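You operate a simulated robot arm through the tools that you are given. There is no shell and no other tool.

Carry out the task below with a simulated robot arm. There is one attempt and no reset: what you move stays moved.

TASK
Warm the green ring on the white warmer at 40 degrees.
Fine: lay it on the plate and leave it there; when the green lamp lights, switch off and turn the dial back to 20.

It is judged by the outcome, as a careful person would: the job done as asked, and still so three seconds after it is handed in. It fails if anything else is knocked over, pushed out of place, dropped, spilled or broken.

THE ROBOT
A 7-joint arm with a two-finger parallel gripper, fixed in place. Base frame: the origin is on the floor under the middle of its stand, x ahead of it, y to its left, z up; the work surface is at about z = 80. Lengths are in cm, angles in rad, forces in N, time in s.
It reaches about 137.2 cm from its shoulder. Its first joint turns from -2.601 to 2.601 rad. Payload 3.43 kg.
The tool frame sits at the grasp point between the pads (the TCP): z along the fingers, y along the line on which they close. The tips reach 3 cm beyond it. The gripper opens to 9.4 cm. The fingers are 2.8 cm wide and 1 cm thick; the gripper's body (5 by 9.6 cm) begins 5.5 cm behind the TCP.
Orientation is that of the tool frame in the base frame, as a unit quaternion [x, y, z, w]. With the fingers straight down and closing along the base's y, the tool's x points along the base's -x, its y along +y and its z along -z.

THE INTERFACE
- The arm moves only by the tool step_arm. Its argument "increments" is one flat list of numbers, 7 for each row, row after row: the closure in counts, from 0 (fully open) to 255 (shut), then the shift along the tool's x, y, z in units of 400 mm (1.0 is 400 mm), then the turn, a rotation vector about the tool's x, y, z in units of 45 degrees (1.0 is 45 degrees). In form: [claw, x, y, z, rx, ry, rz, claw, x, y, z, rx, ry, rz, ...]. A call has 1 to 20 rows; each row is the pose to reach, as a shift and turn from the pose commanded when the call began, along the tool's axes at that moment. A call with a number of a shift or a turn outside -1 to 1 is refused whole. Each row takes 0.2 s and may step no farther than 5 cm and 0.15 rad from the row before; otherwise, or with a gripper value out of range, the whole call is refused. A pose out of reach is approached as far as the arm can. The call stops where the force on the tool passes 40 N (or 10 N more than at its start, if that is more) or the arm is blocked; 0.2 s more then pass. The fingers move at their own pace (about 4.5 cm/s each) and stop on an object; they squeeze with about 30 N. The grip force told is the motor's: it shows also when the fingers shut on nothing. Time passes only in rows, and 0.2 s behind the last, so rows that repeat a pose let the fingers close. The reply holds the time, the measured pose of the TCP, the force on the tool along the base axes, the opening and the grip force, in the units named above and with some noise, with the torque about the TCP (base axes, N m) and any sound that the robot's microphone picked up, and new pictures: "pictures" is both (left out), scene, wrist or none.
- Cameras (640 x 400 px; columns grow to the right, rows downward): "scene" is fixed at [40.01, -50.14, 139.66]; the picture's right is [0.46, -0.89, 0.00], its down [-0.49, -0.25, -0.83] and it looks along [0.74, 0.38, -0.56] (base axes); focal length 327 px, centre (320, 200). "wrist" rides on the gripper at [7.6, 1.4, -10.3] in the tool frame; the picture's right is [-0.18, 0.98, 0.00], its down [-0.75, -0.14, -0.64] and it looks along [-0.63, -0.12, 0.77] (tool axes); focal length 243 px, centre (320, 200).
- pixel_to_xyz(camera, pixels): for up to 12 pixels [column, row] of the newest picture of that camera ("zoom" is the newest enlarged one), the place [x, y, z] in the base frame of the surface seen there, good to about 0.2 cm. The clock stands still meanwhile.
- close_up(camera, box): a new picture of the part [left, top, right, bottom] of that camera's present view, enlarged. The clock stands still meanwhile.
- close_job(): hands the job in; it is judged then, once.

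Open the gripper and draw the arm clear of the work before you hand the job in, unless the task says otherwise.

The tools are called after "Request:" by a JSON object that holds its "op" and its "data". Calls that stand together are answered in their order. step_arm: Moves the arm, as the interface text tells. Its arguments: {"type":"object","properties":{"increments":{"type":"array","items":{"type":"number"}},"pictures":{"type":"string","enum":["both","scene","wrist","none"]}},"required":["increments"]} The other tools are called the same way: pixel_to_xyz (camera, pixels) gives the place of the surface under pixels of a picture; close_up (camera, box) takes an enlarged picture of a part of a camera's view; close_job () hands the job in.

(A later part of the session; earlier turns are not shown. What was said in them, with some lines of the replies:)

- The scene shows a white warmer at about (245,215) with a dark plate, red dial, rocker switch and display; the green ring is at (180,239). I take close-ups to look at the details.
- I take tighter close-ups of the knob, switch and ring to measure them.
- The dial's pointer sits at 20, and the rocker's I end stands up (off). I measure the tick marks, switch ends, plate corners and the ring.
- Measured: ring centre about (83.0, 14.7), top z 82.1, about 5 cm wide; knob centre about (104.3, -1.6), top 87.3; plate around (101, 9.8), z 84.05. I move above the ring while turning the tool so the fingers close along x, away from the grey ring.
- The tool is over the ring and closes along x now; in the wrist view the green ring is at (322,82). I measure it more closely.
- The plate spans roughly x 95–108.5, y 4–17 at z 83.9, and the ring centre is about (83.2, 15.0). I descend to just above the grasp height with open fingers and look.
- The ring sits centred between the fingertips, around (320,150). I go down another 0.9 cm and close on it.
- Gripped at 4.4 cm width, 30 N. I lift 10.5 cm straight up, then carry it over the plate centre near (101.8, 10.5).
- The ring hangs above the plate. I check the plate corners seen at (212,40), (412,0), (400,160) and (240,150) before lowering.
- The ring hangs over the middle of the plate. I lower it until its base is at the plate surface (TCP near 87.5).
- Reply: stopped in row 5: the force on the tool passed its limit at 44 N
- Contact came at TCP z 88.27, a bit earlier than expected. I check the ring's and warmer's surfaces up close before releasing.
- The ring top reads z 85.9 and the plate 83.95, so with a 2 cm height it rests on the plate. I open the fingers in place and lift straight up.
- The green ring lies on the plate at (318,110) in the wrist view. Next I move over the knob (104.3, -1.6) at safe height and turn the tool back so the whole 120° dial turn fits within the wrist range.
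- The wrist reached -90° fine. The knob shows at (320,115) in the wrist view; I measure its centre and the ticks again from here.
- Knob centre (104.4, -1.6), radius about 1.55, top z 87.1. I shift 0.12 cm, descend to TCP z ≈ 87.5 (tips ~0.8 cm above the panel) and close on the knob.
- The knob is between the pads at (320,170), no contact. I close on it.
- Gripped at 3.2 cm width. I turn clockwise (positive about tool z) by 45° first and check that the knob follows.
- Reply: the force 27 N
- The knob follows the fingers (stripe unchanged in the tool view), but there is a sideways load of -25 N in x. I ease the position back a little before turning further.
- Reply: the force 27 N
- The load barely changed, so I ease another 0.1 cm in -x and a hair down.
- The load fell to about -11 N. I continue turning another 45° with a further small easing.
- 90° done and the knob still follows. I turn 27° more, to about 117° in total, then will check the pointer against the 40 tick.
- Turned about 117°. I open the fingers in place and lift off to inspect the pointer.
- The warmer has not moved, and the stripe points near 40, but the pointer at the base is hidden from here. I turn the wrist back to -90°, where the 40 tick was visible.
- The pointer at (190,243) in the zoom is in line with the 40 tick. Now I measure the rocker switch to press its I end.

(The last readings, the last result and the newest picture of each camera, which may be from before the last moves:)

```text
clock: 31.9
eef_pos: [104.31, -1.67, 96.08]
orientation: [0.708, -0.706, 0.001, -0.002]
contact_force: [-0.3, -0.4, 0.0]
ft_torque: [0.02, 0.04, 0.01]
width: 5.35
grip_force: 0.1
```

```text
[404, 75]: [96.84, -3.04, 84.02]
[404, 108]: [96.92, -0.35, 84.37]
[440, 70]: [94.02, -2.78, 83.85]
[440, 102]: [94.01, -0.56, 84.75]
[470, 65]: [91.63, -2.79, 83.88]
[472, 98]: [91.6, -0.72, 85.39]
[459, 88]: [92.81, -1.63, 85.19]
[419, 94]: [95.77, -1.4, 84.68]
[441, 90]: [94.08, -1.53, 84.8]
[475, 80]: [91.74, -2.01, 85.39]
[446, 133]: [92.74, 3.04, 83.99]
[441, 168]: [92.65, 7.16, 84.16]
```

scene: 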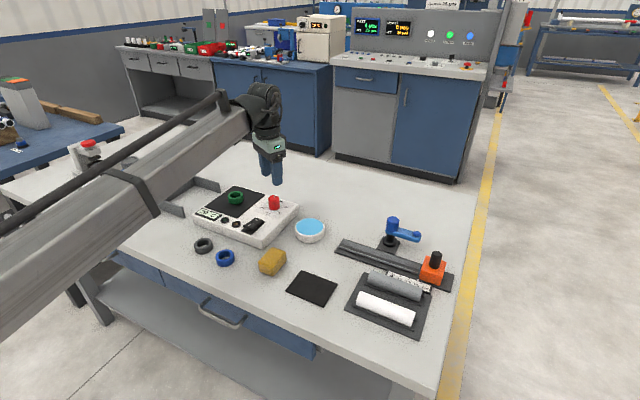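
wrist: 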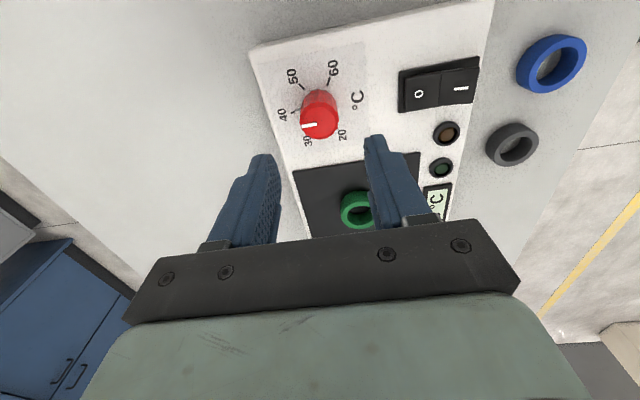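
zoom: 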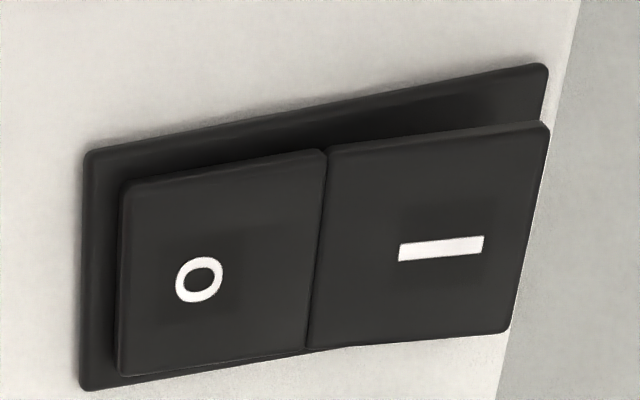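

The rocker spans x 91.4–97, y about -2.7 to -0.3, I end raised at z 85.4. I close the fingers and hover over the I end at (92.0, -1.5) with tips about 1.5 cm above it.

Request:
{"op": "step_arm", "data": {"increments": [180, 0, 0.06, 0, 0, 0, 0, 255, 0, 0.14, 0, 0, 0, 0, 255, -0.0025, 0.22, 0, 0, 0, 0, 255, -0.0025, 0.29, 0.02, 0, 0, 0, 255, -0.0025, 0.3075, 0.09, 0, 0, 0, 255, -0.0025, 0.3075, 0.15, 0, 0, 0, 255, -0.0025, 0.3075, 0.15, 0, 0, 0], "pictures": "both"}}

Request:
{"op": "close_up", "data": {"camera": "scene", "box": [206, 180, 302, 240]}}

Request:
{"op": "close_up", "data": {"camera": "wrist", "box": [240, 80, 400, 180]}}

```text
clock: 33.5
eef_pos: [92.27, -1.5, 90.01]
orientation: [-0.707, 0.707, -0.001, 0.003]
contact_force: [-0.1, -0.9, 0.2]
ft_torque: [-0.02, 0.04, 0.01]
width: 0.02
grip_force: 30.2
```

scene: 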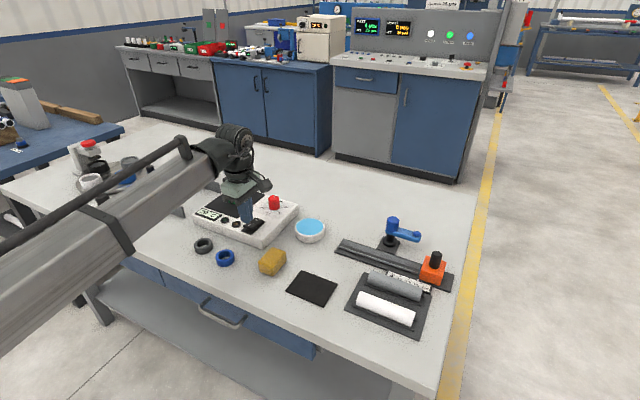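
wrist: 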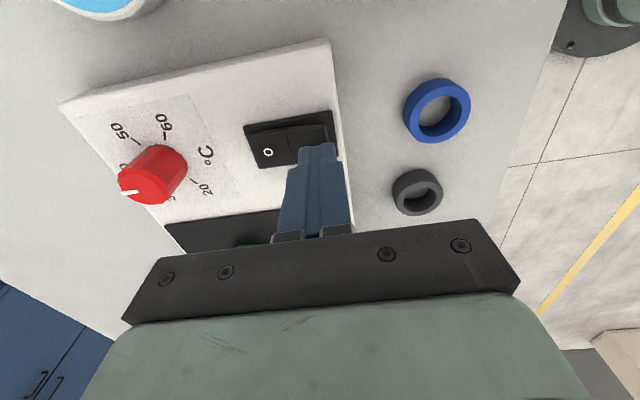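

```text
6.67 times, centred on (254, 210) of scene
```

zoom: 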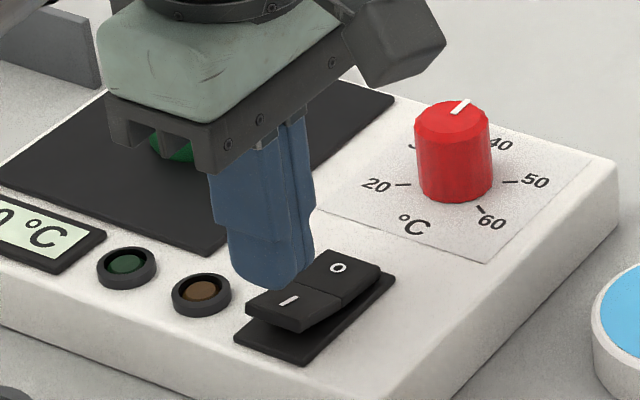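

```text
4.00 times, centred on (320, 130) of wrist
```

zoom: 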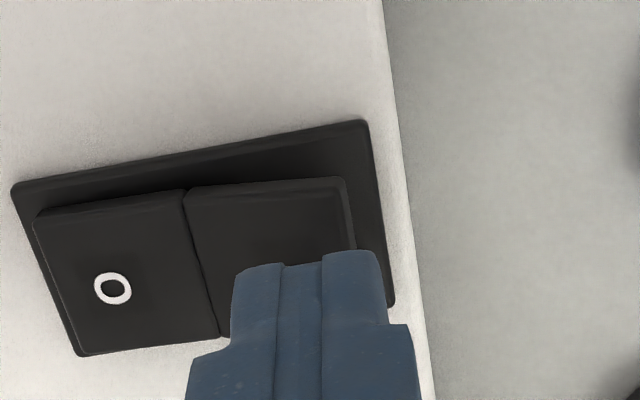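

The closed tips hover above the I end. I press down slowly, in small steps, listening for the click.

Request:
{"op": "step_arm", "data": {"increments": [255, 0, 0.003, 0.03, 0, 0, 0, 255, 0, 0.003, 0.038, 0, 0, 0, 255, 0, 0.003, 0.043, 0, 0, 0, 255, 0, 0.003, 0.048, 0, 0, 0, 255, 0, 0.003, 0.053, 0, 0, 0, 255, 0, 0.003, 0.058, 0, 0, 0, 255, 0, 0.003, 0.062, 0, 0, 0], "pictures": "scene"}}

Request:
{"op": "close_up", "data": {"camera": "scene", "box": [190, 180, 302, 250]}}

```text
clock: 35.1
eef_pos: [92.03, -1.47, 87.62]
orientation: [0.707, -0.707, 0.001, -0.004]
contact_force: [-2.4, 0.5, 11.1]
ft_torque: [-0.06, -0.03, -0.01]
width: 0.0
grip_force: 30.1
```

scene: 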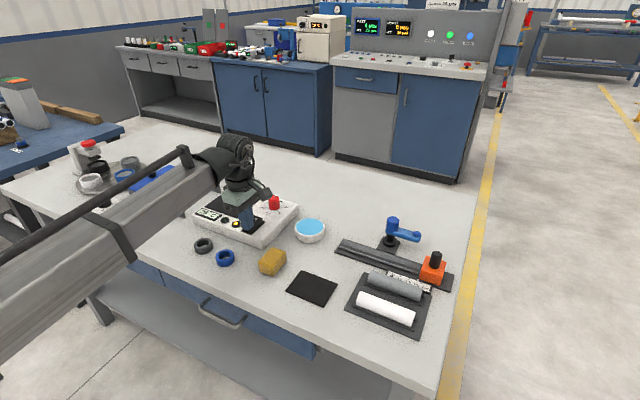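

```text
5.71 times, centred on (246, 215) of scene
```

zoom: 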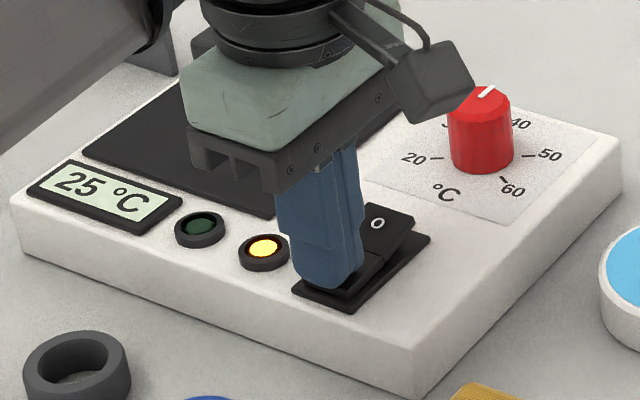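

The switch is on: the amber lamp glows and the display reads 25 °C. I lift and hover over the O end at (96.6, -1.5), ready to switch off, and watch the lamps.

Request:
{"op": "step_arm", "data": {"increments": [255, 0, 0, -0.03, 0, 0, 0, 255, 0, 0, -0.065, 0, 0, 0, 255, 0, -0.06, -0.065, 0, 0, 0, 255, 0, -0.115, -0.065, 0, 0, 0, 255, 0, -0.115, -0.065, 0, 0, 0], "pictures": "both"}}

Request:
{"op": "close_up", "data": {"camera": "scene", "box": [190, 180, 302, 250]}}

```text
clock: 36.3
eef_pos: [96.55, -1.66, 90.42]
orientation: [0.707, -0.707, 0.001, -0.002]
contact_force: [-0.3, -1.1, -1.0]
ft_torque: [-0.03, 0.01, 0.05]
width: 0.01
grip_force: 30.1
```

scene: 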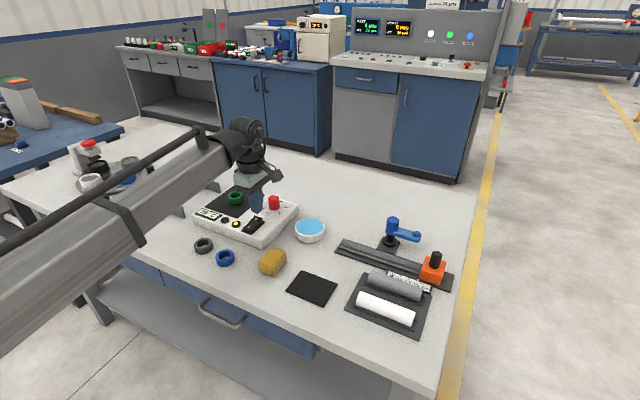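
wrist: 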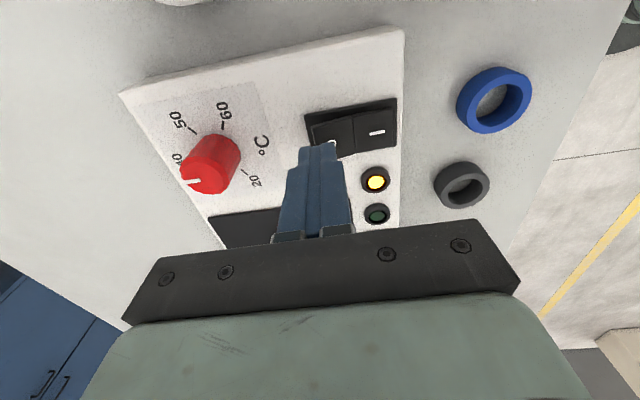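

```text
5.71 times, centred on (246, 215) of scene
```

zoom: 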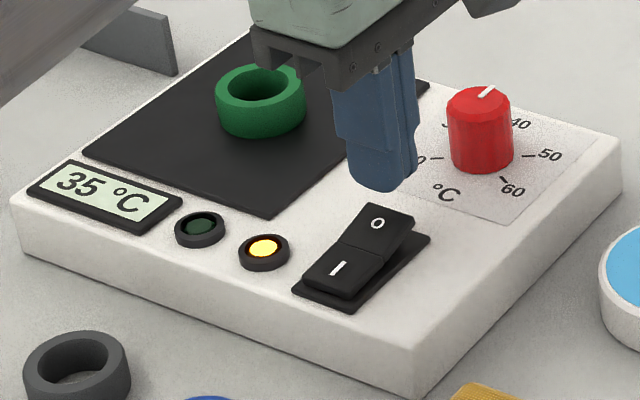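

The display reads 35 °C, the amber lamp is lit and the green one is dark. I hold position for a short while and look again.

Request:
{"op": "step_arm", "data": {"increments": [255, 0, 0, 0, 0, 0, 0, 255, 0, 0, 0, 0, 0, 0, 255, 0, 0, 0, 0, 0, 0], "pictures": "scene"}}

Request:
{"op": "close_up", "data": {"camera": "scene", "box": [190, 180, 302, 250]}}

```text
clock: 37.1
eef_pos: [96.59, -1.79, 90.33]
orientation: [-0.707, 0.707, -0.001, 0.003]
contact_force: [-0.3, -0.2, 0.0]
ft_torque: [-0.02, -0.02, -0.03]
width: 0.02
grip_force: 30.0
```

scene: 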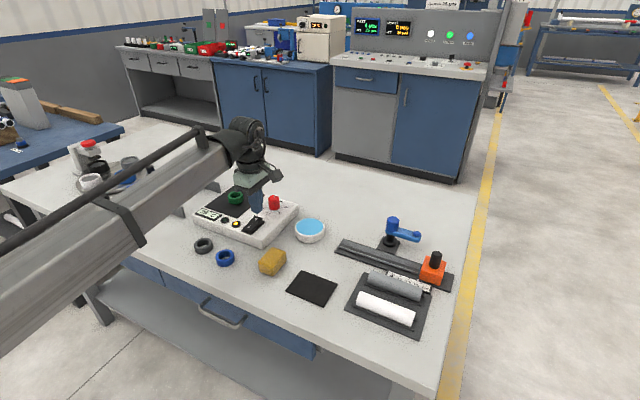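

```text
5.71 times, centred on (246, 215) of scene
```

zoom: 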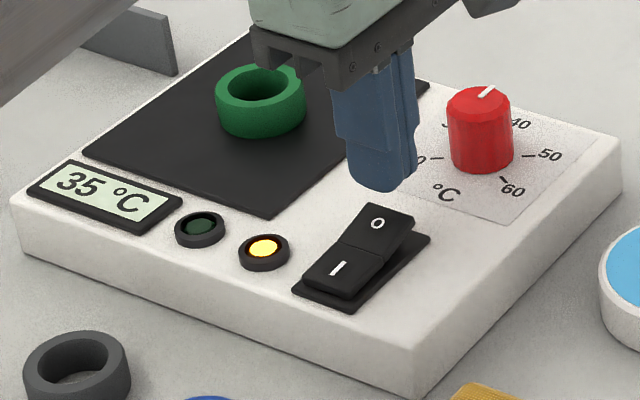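

Still 35 °C with the green lamp dark; I keep waiting.

Request:
{"op": "step_arm", "data": {"increments": [255, 0, 0, 0, 0, 0, 0, 255, 0, 0, 0, 0, 0, 0, 255, 0, 0, 0, 0, 0, 0, 255, 0, 0, 0, 0, 0, 0, 255, 0, 0, 0, 0, 0, 0], "pictures": "scene"}}

Request:
{"op": "close_up", "data": {"camera": "scene", "box": [190, 180, 302, 250]}}

```text
clock: 38.3
eef_pos: [96.42, -1.69, 90.24]
orientation: [-0.707, 0.707, -0.001, 0.003]
contact_force: [0.3, -0.6, -0.7]
ft_torque: [-0.01, 0.0, -0.02]
width: 0.03
grip_force: 29.9
```

scene: 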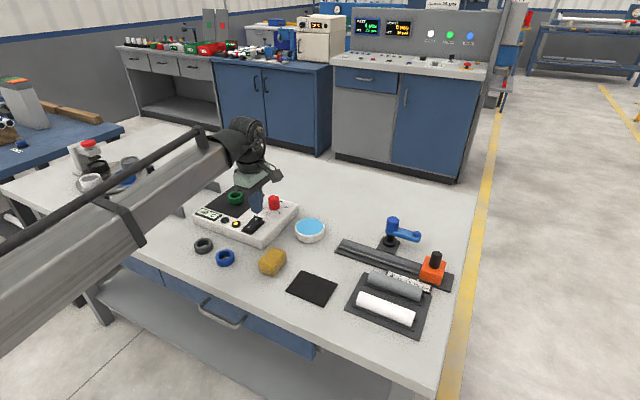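

```text
5.71 times, centred on (246, 215) of scene
```

zoom: 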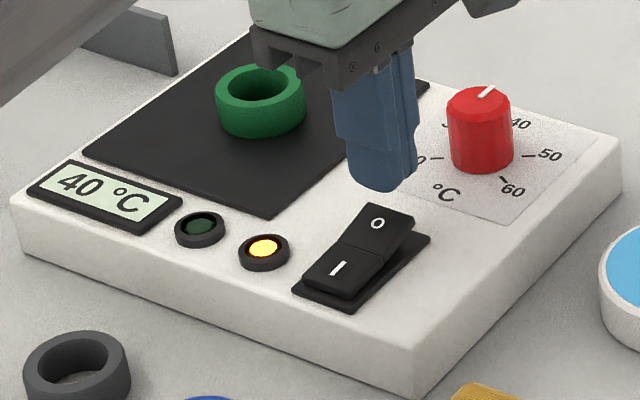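

The display now reads 40 °C, but the green lamp at (199,228) is still dark and amber is lit. I wait on.

Request:
{"op": "step_arm", "data": {"increments": [255, 0, 0, 0, 0, 0, 0, 255, 0, 0, 0, 0, 0, 0, 255, 0, 0, 0, 0, 0, 0, 255, 0, 0, 0, 0, 0, 0, 255, 0, 0, 0, 0, 0, 0], "pictures": "scene"}}

Request:
{"op": "close_up", "data": {"camera": "scene", "box": [190, 180, 302, 250]}}

```text
clock: 39.5
eef_pos: [96.33, -1.56, 90.25]
orientation: [-0.707, 0.707, -0.002, 0.002]
contact_force: [0.4, -0.8, -0.1]
ft_torque: [-0.02, -0.01, -0.02]
width: 0.01
grip_force: 30.3
```

scene: 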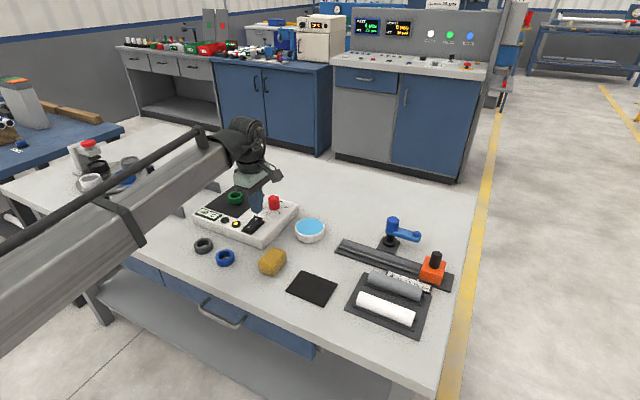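

```text
5.71 times, centred on (246, 215) of scene
```

zoom: 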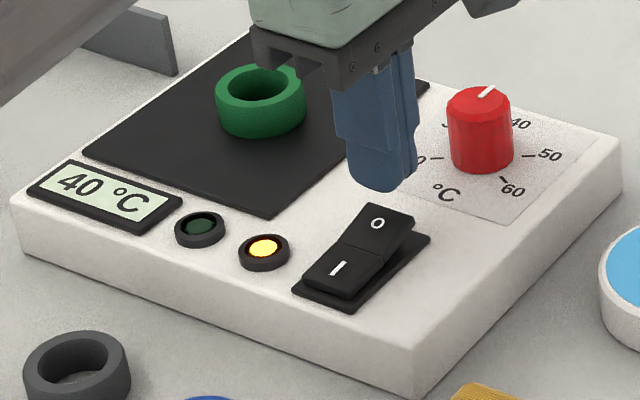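

The green lamp is still dark at 40 °C, so I keep holding, checking every couple of seconds.

Request:
{"op": "step_arm", "data": {"increments": [255, 0, 0, 0, 0, 0, 0, 255, 0, 0, 0, 0, 0, 0, 255, 0, 0, 0, 0, 0, 0, 255, 0, 0, 0, 0, 0, 0, 255, 0, 0, 0, 0, 0, 0, 255, 0, 0, 0, 0, 0, 0, 255, 0, 0, 0, 0, 0, 0, 255, 0, 0, 0, 0, 0, 0], "pictures": "scene"}}

Request:
{"op": "close_up", "data": {"camera": "scene", "box": [190, 180, 302, 250]}}

```text
clock: 41.3
eef_pos: [96.42, -1.6, 90.26]
orientation: [-0.707, 0.707, -0.002, 0.003]
contact_force: [-0.8, 0.4, 0.2]
ft_torque: [0.02, 0.0, 0.0]
width: 0.0
grip_force: 30.3
```

scene: 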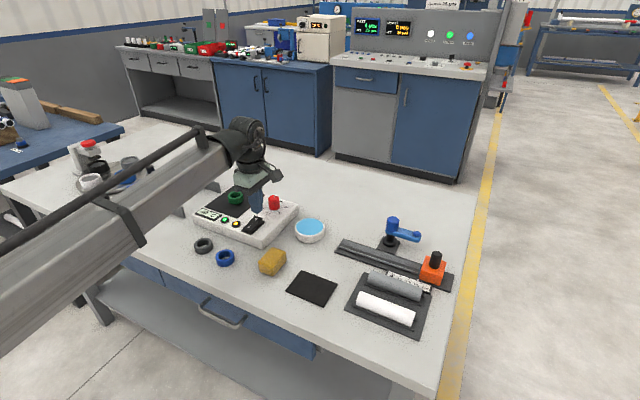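

```text
5.71 times, centred on (246, 215) of scene
```

zoom: 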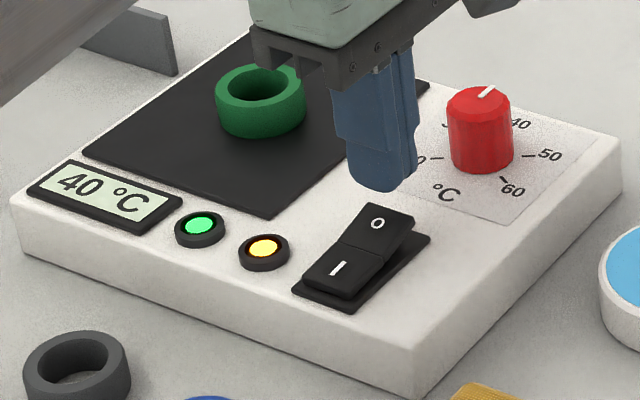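

The green lamp is lit at (199,225). I press the O end down slowly to switch off.

Request:
{"op": "step_arm", "data": {"increments": [255, 0, -0.006, 0.035, 0, 0, 0, 255, 0, -0.006, 0.043, 0, 0, 0, 255, 0, -0.006, 0.048, 0, 0, 0, 255, 0, -0.006, 0.053, 0, 0, 0, 255, 0, -0.006, 0.058, 0, 0, 0, 255, 0, -0.006, 0.063, 0, 0, 0, 255, 0, -0.006, 0.067, 0, 0, 0], "pictures": "scene"}}

Request:
{"op": "close_up", "data": {"camera": "scene", "box": [190, 180, 302, 250]}}

```text
clock: 42.9
eef_pos: [96.78, -1.41, 87.56]
orientation: [-0.707, 0.707, -0.001, 0.003]
contact_force: [1.5, 0.5, 11.5]
ft_torque: [-0.06, 0.07, 0.02]
width: 0.02
grip_force: 30.6
```

scene: 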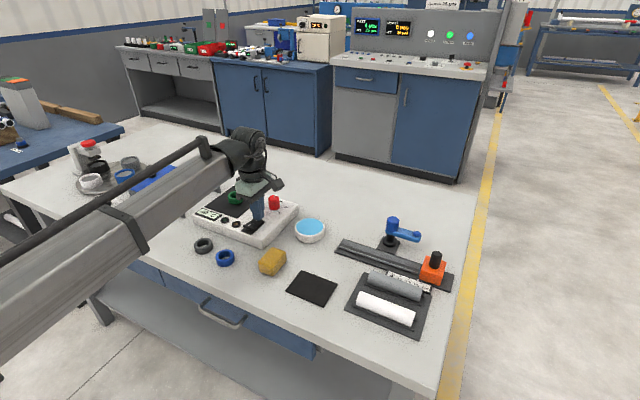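

```text
5.71 times, centred on (246, 215) of scene
```

zoom: 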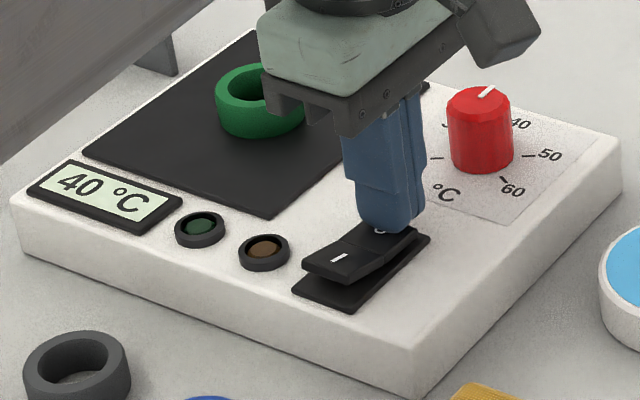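

Both lamps are out and the rocker's O end is down: it is off. I lift and move above the knob, then turn the wrist to +27° for the turn back to 20.

Request:
{"op": "step_arm", "data": {"increments": [255, 0, 0, -0.06, 0, 0, 0, 255, 0, 0, -0.15, 0, 0, 0, 200, 0, 0, -0.215, 0, 0, 0, 150, 0, -0.09, -0.215, 0, 0, 0, 110, 0.002, -0.19, -0.215, 0, 0, 0, 110, 0.002, -0.19, -0.215, 0, 0, 0], "pictures": "none"}}

Request:
{"op": "step_arm", "data": {"increments": [110, 0, 0, 0, 0, 0, 0.16, 110, 0, 0, 0, 0, 0, 0.33, 110, 0, 0, 0, 0, 0, 0.5, 110, 0, 0, 0, 0, 0, 0.66, 110, 0, 0, 0, 0, 0, 0.83, 110, 0, 0, 0, 0, 0, 1.0], "pictures": "none"}}

Request:
{"op": "step_arm", "data": {"increments": [110, 0, 0, 0, 0, 0, 0.16, 110, 0, 0, 0, 0, 0, 0.33, 110, 0, 0, 0, 0, 0, 0.5, 110, 0, 0, 0, 0, 0, 0.66, 110, 0, 0, 0, 0, 0, 0.83, 110, 0, 0, 0, 0, 0, 1.0], "pictures": "none"}}

Request:
{"op": "step_arm", "data": {"increments": [110, 0, 0, 0, 0, 0, 0.16, 110, 0, 0, 0, 0, 0, 0.33, 110, 0, 0, 0, 0, 0, 0.5, 110, 0, 0, 0, 0, 0, 0.6, 110, 0, 0, 0, 0, 0, 0.6], "pictures": "both"}}

```text
clock: 44.3
eef_pos: [104.46, -1.59, 96.09]
orientation: [0.707, -0.707, 0.002, -0.002]
contact_force: [-0.2, -0.1, 0.6]
ft_torque: [0.02, 0.01, 0.05]
width: 5.37
grip_force: 0.0
```

```text
clock: 45.7
eef_pos: [104.34, -1.5, 96.22]
orientation: [-0.382, 0.924, -0.002, 0.004]
contact_force: [0.3, 0.2, 0.1]
ft_torque: [0.01, 0.02, -0.03]
width: 5.32
grip_force: 0.0
```

```text
clock: 47.1
eef_pos: [104.26, -1.54, 96.17]
orientation: [0.0, 1.0, 0.001, 0.003]
contact_force: [-0.4, -0.1, -0.1]
ft_torque: [0.0, 0.01, 0.0]
width: 5.35
grip_force: 0.0
```

```text
clock: 48.3
eef_pos: [104.29, -1.62, 96.12]
orientation: [0.235, 0.972, 0.001, 0.003]
contact_force: [0.0, 0.1, -1.3]
ft_torque: [0.0, 0.01, 0.01]
width: 5.34
grip_force: 0.1
```

scene: 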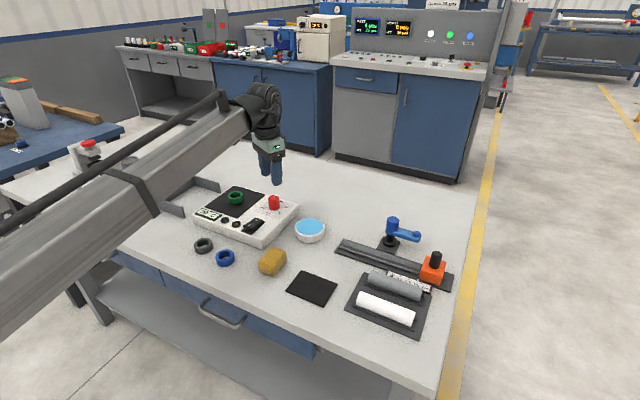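
wrist: 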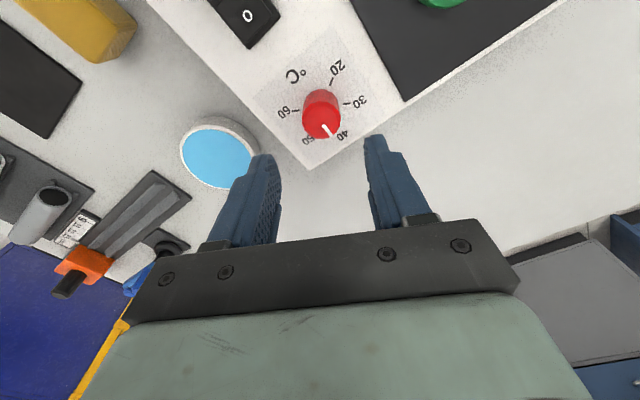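

Over the knob at the same pose as after the first turn. I descend 8.75 cm around it and close.

Request:
{"op": "step_arm", "data": {"increments": [110, 0, 0, 0.08, 0, 0, 0, 110, 0, 0, 0.15, 0, 0, 0, 110, 0, 0, 0.19, 0, 0, 0, 110, 0, 0, 0.21, 0, 0, 0, 110, 0, 0, 0.219, 0, 0, 0, 110, 0, 0, 0.219, 0, 0, 0, 255, 0, 0, 0.219, 0, 0, 0, 255, 0, 0, 0.219, 0, 0, 0, 255, 0, 0, 0.219, 0, 0, 0, 255, 0, 0, 0.219, 0, 0, 0], "pictures": "both"}}

```text
clock: 50.5
eef_pos: [104.39, -1.5, 87.26]
orientation: [0.233, 0.973, 0.002, 0.002]
contact_force: [5.3, 8.4, -0.5]
ft_torque: [-0.64, 0.24, 0.03]
width: 3.17
grip_force: 45.1
```

scene: 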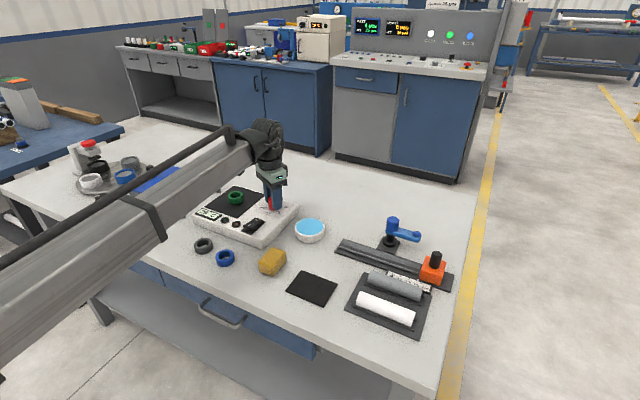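
wrist: 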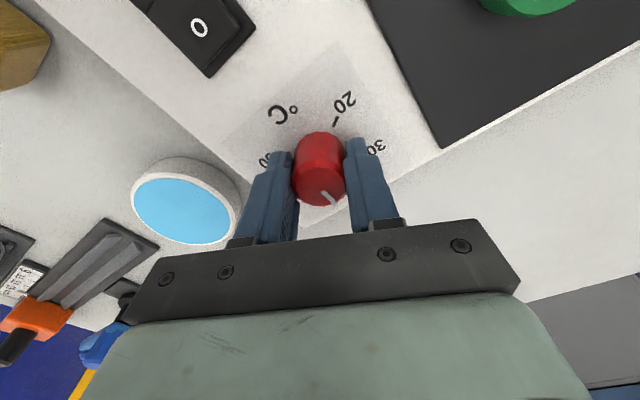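

Gripped at 3.17 cm with small side loads. I turn back counterclockwise 45° with a tiny easing shift.

Request:
{"op": "step_arm", "data": {"increments": [255, 0, 0.0014, 0, 0, 0, -0.12, 255, 0, 0.0014, 0, 0, 0, -0.27, 255, 0, 0.0014, 0, 0, 0, -0.42, 255, 0, 0.0014, 0, 0, 0, -0.57, 255, 0, 0.0014, 0, 0, 0, -0.72, 255, 0, 0.0014, 0, 0, 0, -0.87, 255, 0, 0.0014, 0, 0, 0, -1.0], "pictures": "wrist"}}

```text
clock: 52.1
eef_pos: [104.5, -1.5, 87.29]
orientation: [-0.158, 0.987, 0.0, 0.004]
contact_force: [-2.6, -1.3, -10.7]
ft_torque: [0.7, 0.4, -0.04]
width: 3.15
grip_force: 44.8
```

wrist: 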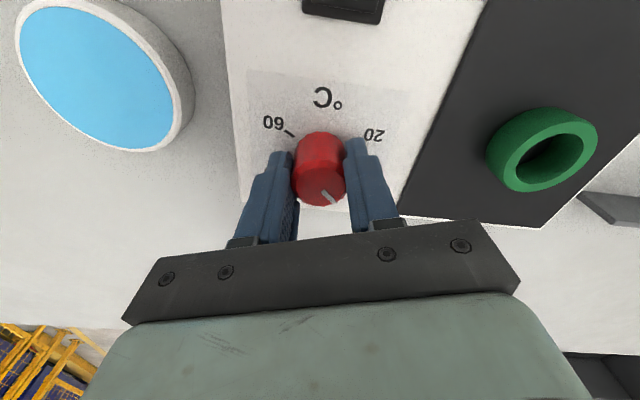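

Loads are small and the knob follows. I turn another 45°.

Request:
{"op": "step_arm", "data": {"increments": [255, 0, 0, 0, 0, 0, -0.12, 255, 0, 0, 0, 0, 0, -0.27, 255, 0, 0, 0, 0, 0, -0.42, 255, 0, 0, 0, 0, 0, -0.57, 255, 0, 0, 0, 0, 0, -0.72, 255, 0, 0, 0, 0, 0, -0.87, 255, 0, 0, 0, 0, 0, -1.0], "pictures": "wrist"}}

```text
clock: 53.7
eef_pos: [104.39, -1.5, 87.37]
orientation: [-0.524, 0.852, -0.001, 0.003]
contact_force: [1.6, -10.9, -9.2]
ft_torque: [1.1, 0.62, -0.02]
width: 3.16
grip_force: 44.8
```

wrist: 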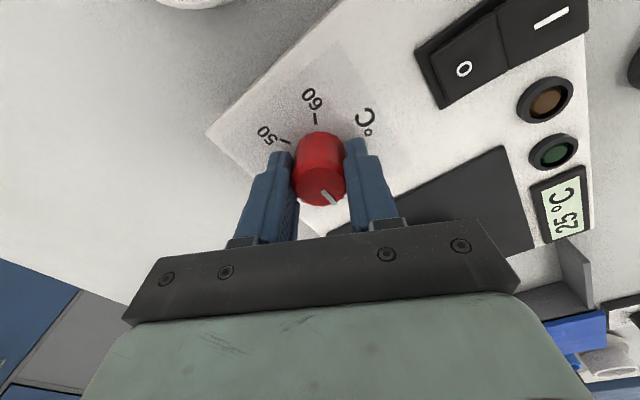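

90° back. I turn the last 27°, returning the pointer to its original place at 20.

Request:
{"op": "step_arm", "data": {"increments": [255, 0, 0, 0, 0, 0, -0.15, 255, 0, 0, 0, 0, 0, -0.3, 255, 0, 0, 0, 0, 0, -0.45, 255, 0, 0, 0, 0, 0, -0.6, 255, 0, 0, 0, 0, 0, -0.6], "pictures": "wrist"}}

```text
clock: 54.9
eef_pos: [104.48, -1.58, 87.31]
orientation: [0.708, -0.706, 0.002, -0.003]
contact_force: [7.3, -13.6, -8.3]
ft_torque: [0.55, 0.94, 0.04]
width: 3.22
grip_force: 45.7
```

wrist: 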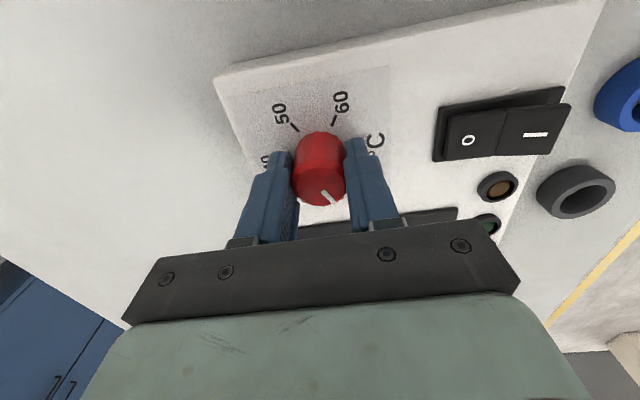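

The turn is complete. I open the fingers, lift straight off and inspect the dial.

Request:
{"op": "step_arm", "data": {"increments": [110, 0, 0, 0, 0, 0, 0, 110, 0, 0, 0, 0, 0, 0, 110, 0, 0, 0, 0, 0, 0, 110, 0, 0, -0.05, 0, 0, 0, 110, 0, 0, -0.15, 0, 0, 0, 110, 0, 0, -0.25, 0, 0, 0, 110, 0, 0, -0.3, 0, 0, 0, 110, 0, 0, -0.3, 0, 0, 0], "pictures": "both"}}

Request:
{"op": "close_up", "data": {"camera": "scene", "box": [235, 185, 307, 230]}}

Request:
{"op": "close_up", "data": {"camera": "scene", "box": [190, 180, 302, 250]}}

Request:
{"op": "close_up", "data": {"camera": "wrist", "box": [280, 60, 360, 130]}}

```text
clock: 56.7
eef_pos: [104.42, -1.56, 99.52]
orientation: [-0.707, 0.707, -0.001, 0.002]
contact_force: [0.0, -0.3, 0.8]
ft_torque: [0.0, -0.02, 0.03]
width: 5.33
grip_force: 0.1
```

scene: 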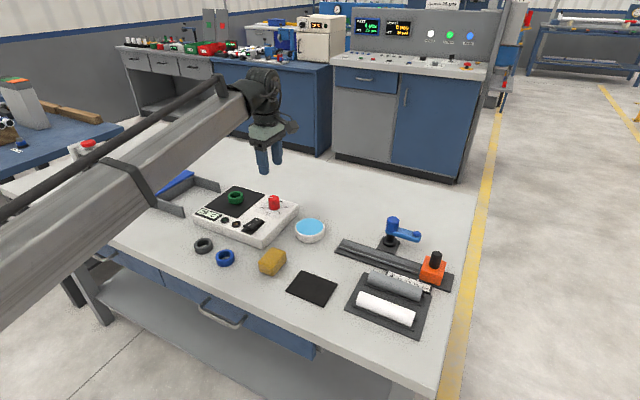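
wrist: 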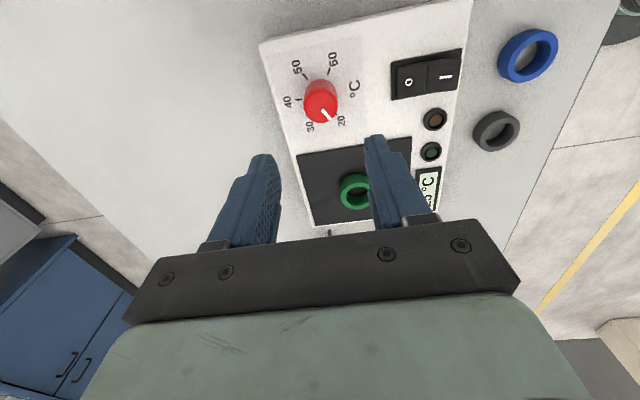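

```text
8.89 times, centred on (271, 208) of scene
```

zoom: 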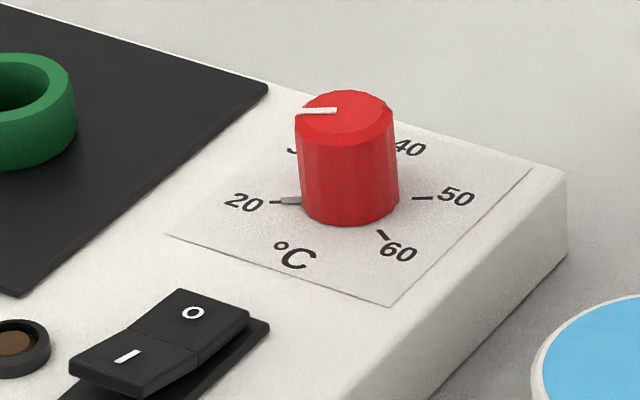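

```text
5.71 times, centred on (246, 215) of scene
```

zoom: 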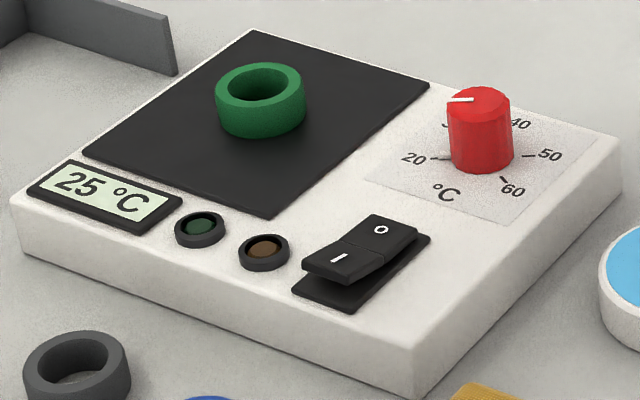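

```text
5.71 times, centred on (320, 95) of wrist
```

zoom: 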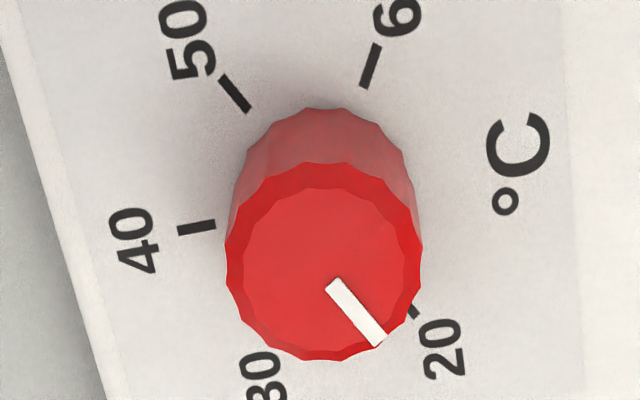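

The pointer is back at the 20 tick exactly as at the start, the switch is off, lamps out, and the ring lies on the plate. I open the gripper and withdraw the arm to its starting area.

Request:
{"op": "step_arm", "data": {"increments": [0, 0, 0, -0.1, 0, 0, 0, 0, 0, 0, -0.2, 0, 0, 0, 0, 0, 0, -0.3, 0, 0, 0, 0, 0, 0, -0.4, 0, 0, 0, 0, 0, 0, -0.5, 0, 0, 0, 0, -0.1, 0.033, -0.5, 0, 0, 0, 0, -0.2, 0.066, -0.5, 0, 0, 0, 0, -0.3, 0.1, -0.5, 0, 0, 0, 0, -0.4, 0.133, -0.5, 0, 0, 0, 0, -0.5, 0.166, -0.5, 0, 0, 0, 0, -0.6, 0.2, -0.5, 0, 0, 0, 0, -0.7, 0.233, -0.5, 0, 0, 0, 0, -0.75, 0.25, -0.5, 0, 0, 0, 0, -0.75, 0.25, -0.5, 0, 0, 0], "pictures": "both"}}

Request:
{"op": "close_up", "data": {"camera": "scene", "box": [150, 170, 330, 282]}}

```text
clock: 59.7
eef_pos: [94.0, 28.36, 119.36]
orientation: [-0.707, 0.707, -0.001, 0.003]
contact_force: [0.1, 0.3, 0.0]
ft_torque: [0.01, -0.02, -0.02]
width: 9.39
grip_force: 0.0
```

scene: 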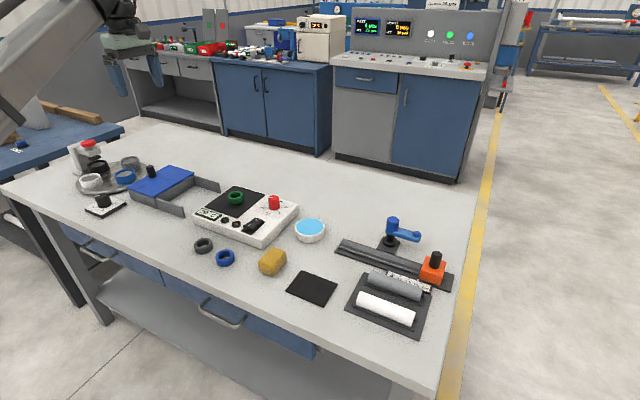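
wrist: 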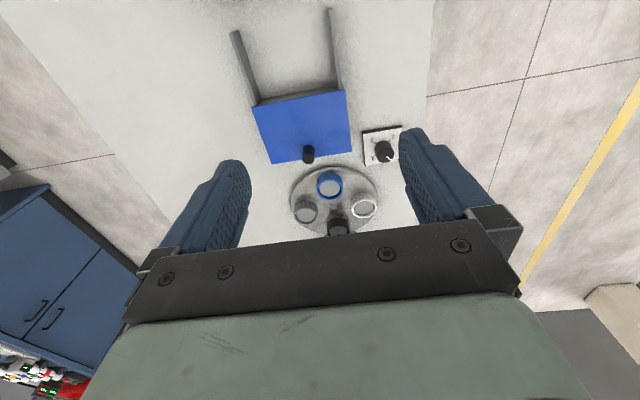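

```text
3.56 times, centred on (240, 226) of scene
```

zoom: 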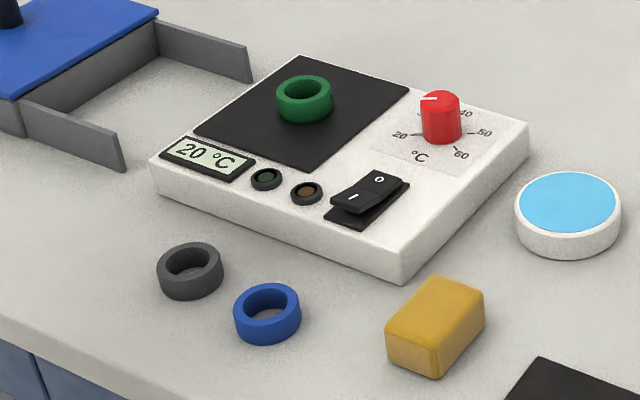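

Everything is in order: the green ring sits on the plate, the switch is off, both lamps are dark and the dial is at 20. The other objects are unmoved and the arm is clear with the gripper open, so I hand the job in.

Request:
{"op": "close_job", "data": {}}

```text
The job is handed in.
```

The green ring was warmed at 40 °C on the white warmer and is still lying on the plate.

- **Heating:** I set the dial to 40 and switched on with the ring already on the plate. The display reached 40 °C and the green lamp lit a few seconds later.
- **Switching off:** I pressed the switch to off as soon as I saw the lamp. Both lamps are dark, and the display had fallen to 20 °C by the last picture.
- **Dial:** The pointer is back on the 20 mark, matching its position at the start.
- **Surroundings:** The warmer, the other rings and the nearby objects look unmoved in the final picture. The gripper is open and the arm is back near its starting position.

The ring slipped about 0.8 cm down in the gripper when I lifted it. It therefore touched the plate earlier than planned, and the arm stopped at its force limit (44 N). The ring was resting flat on the plate when I let go, and I saw no damage.
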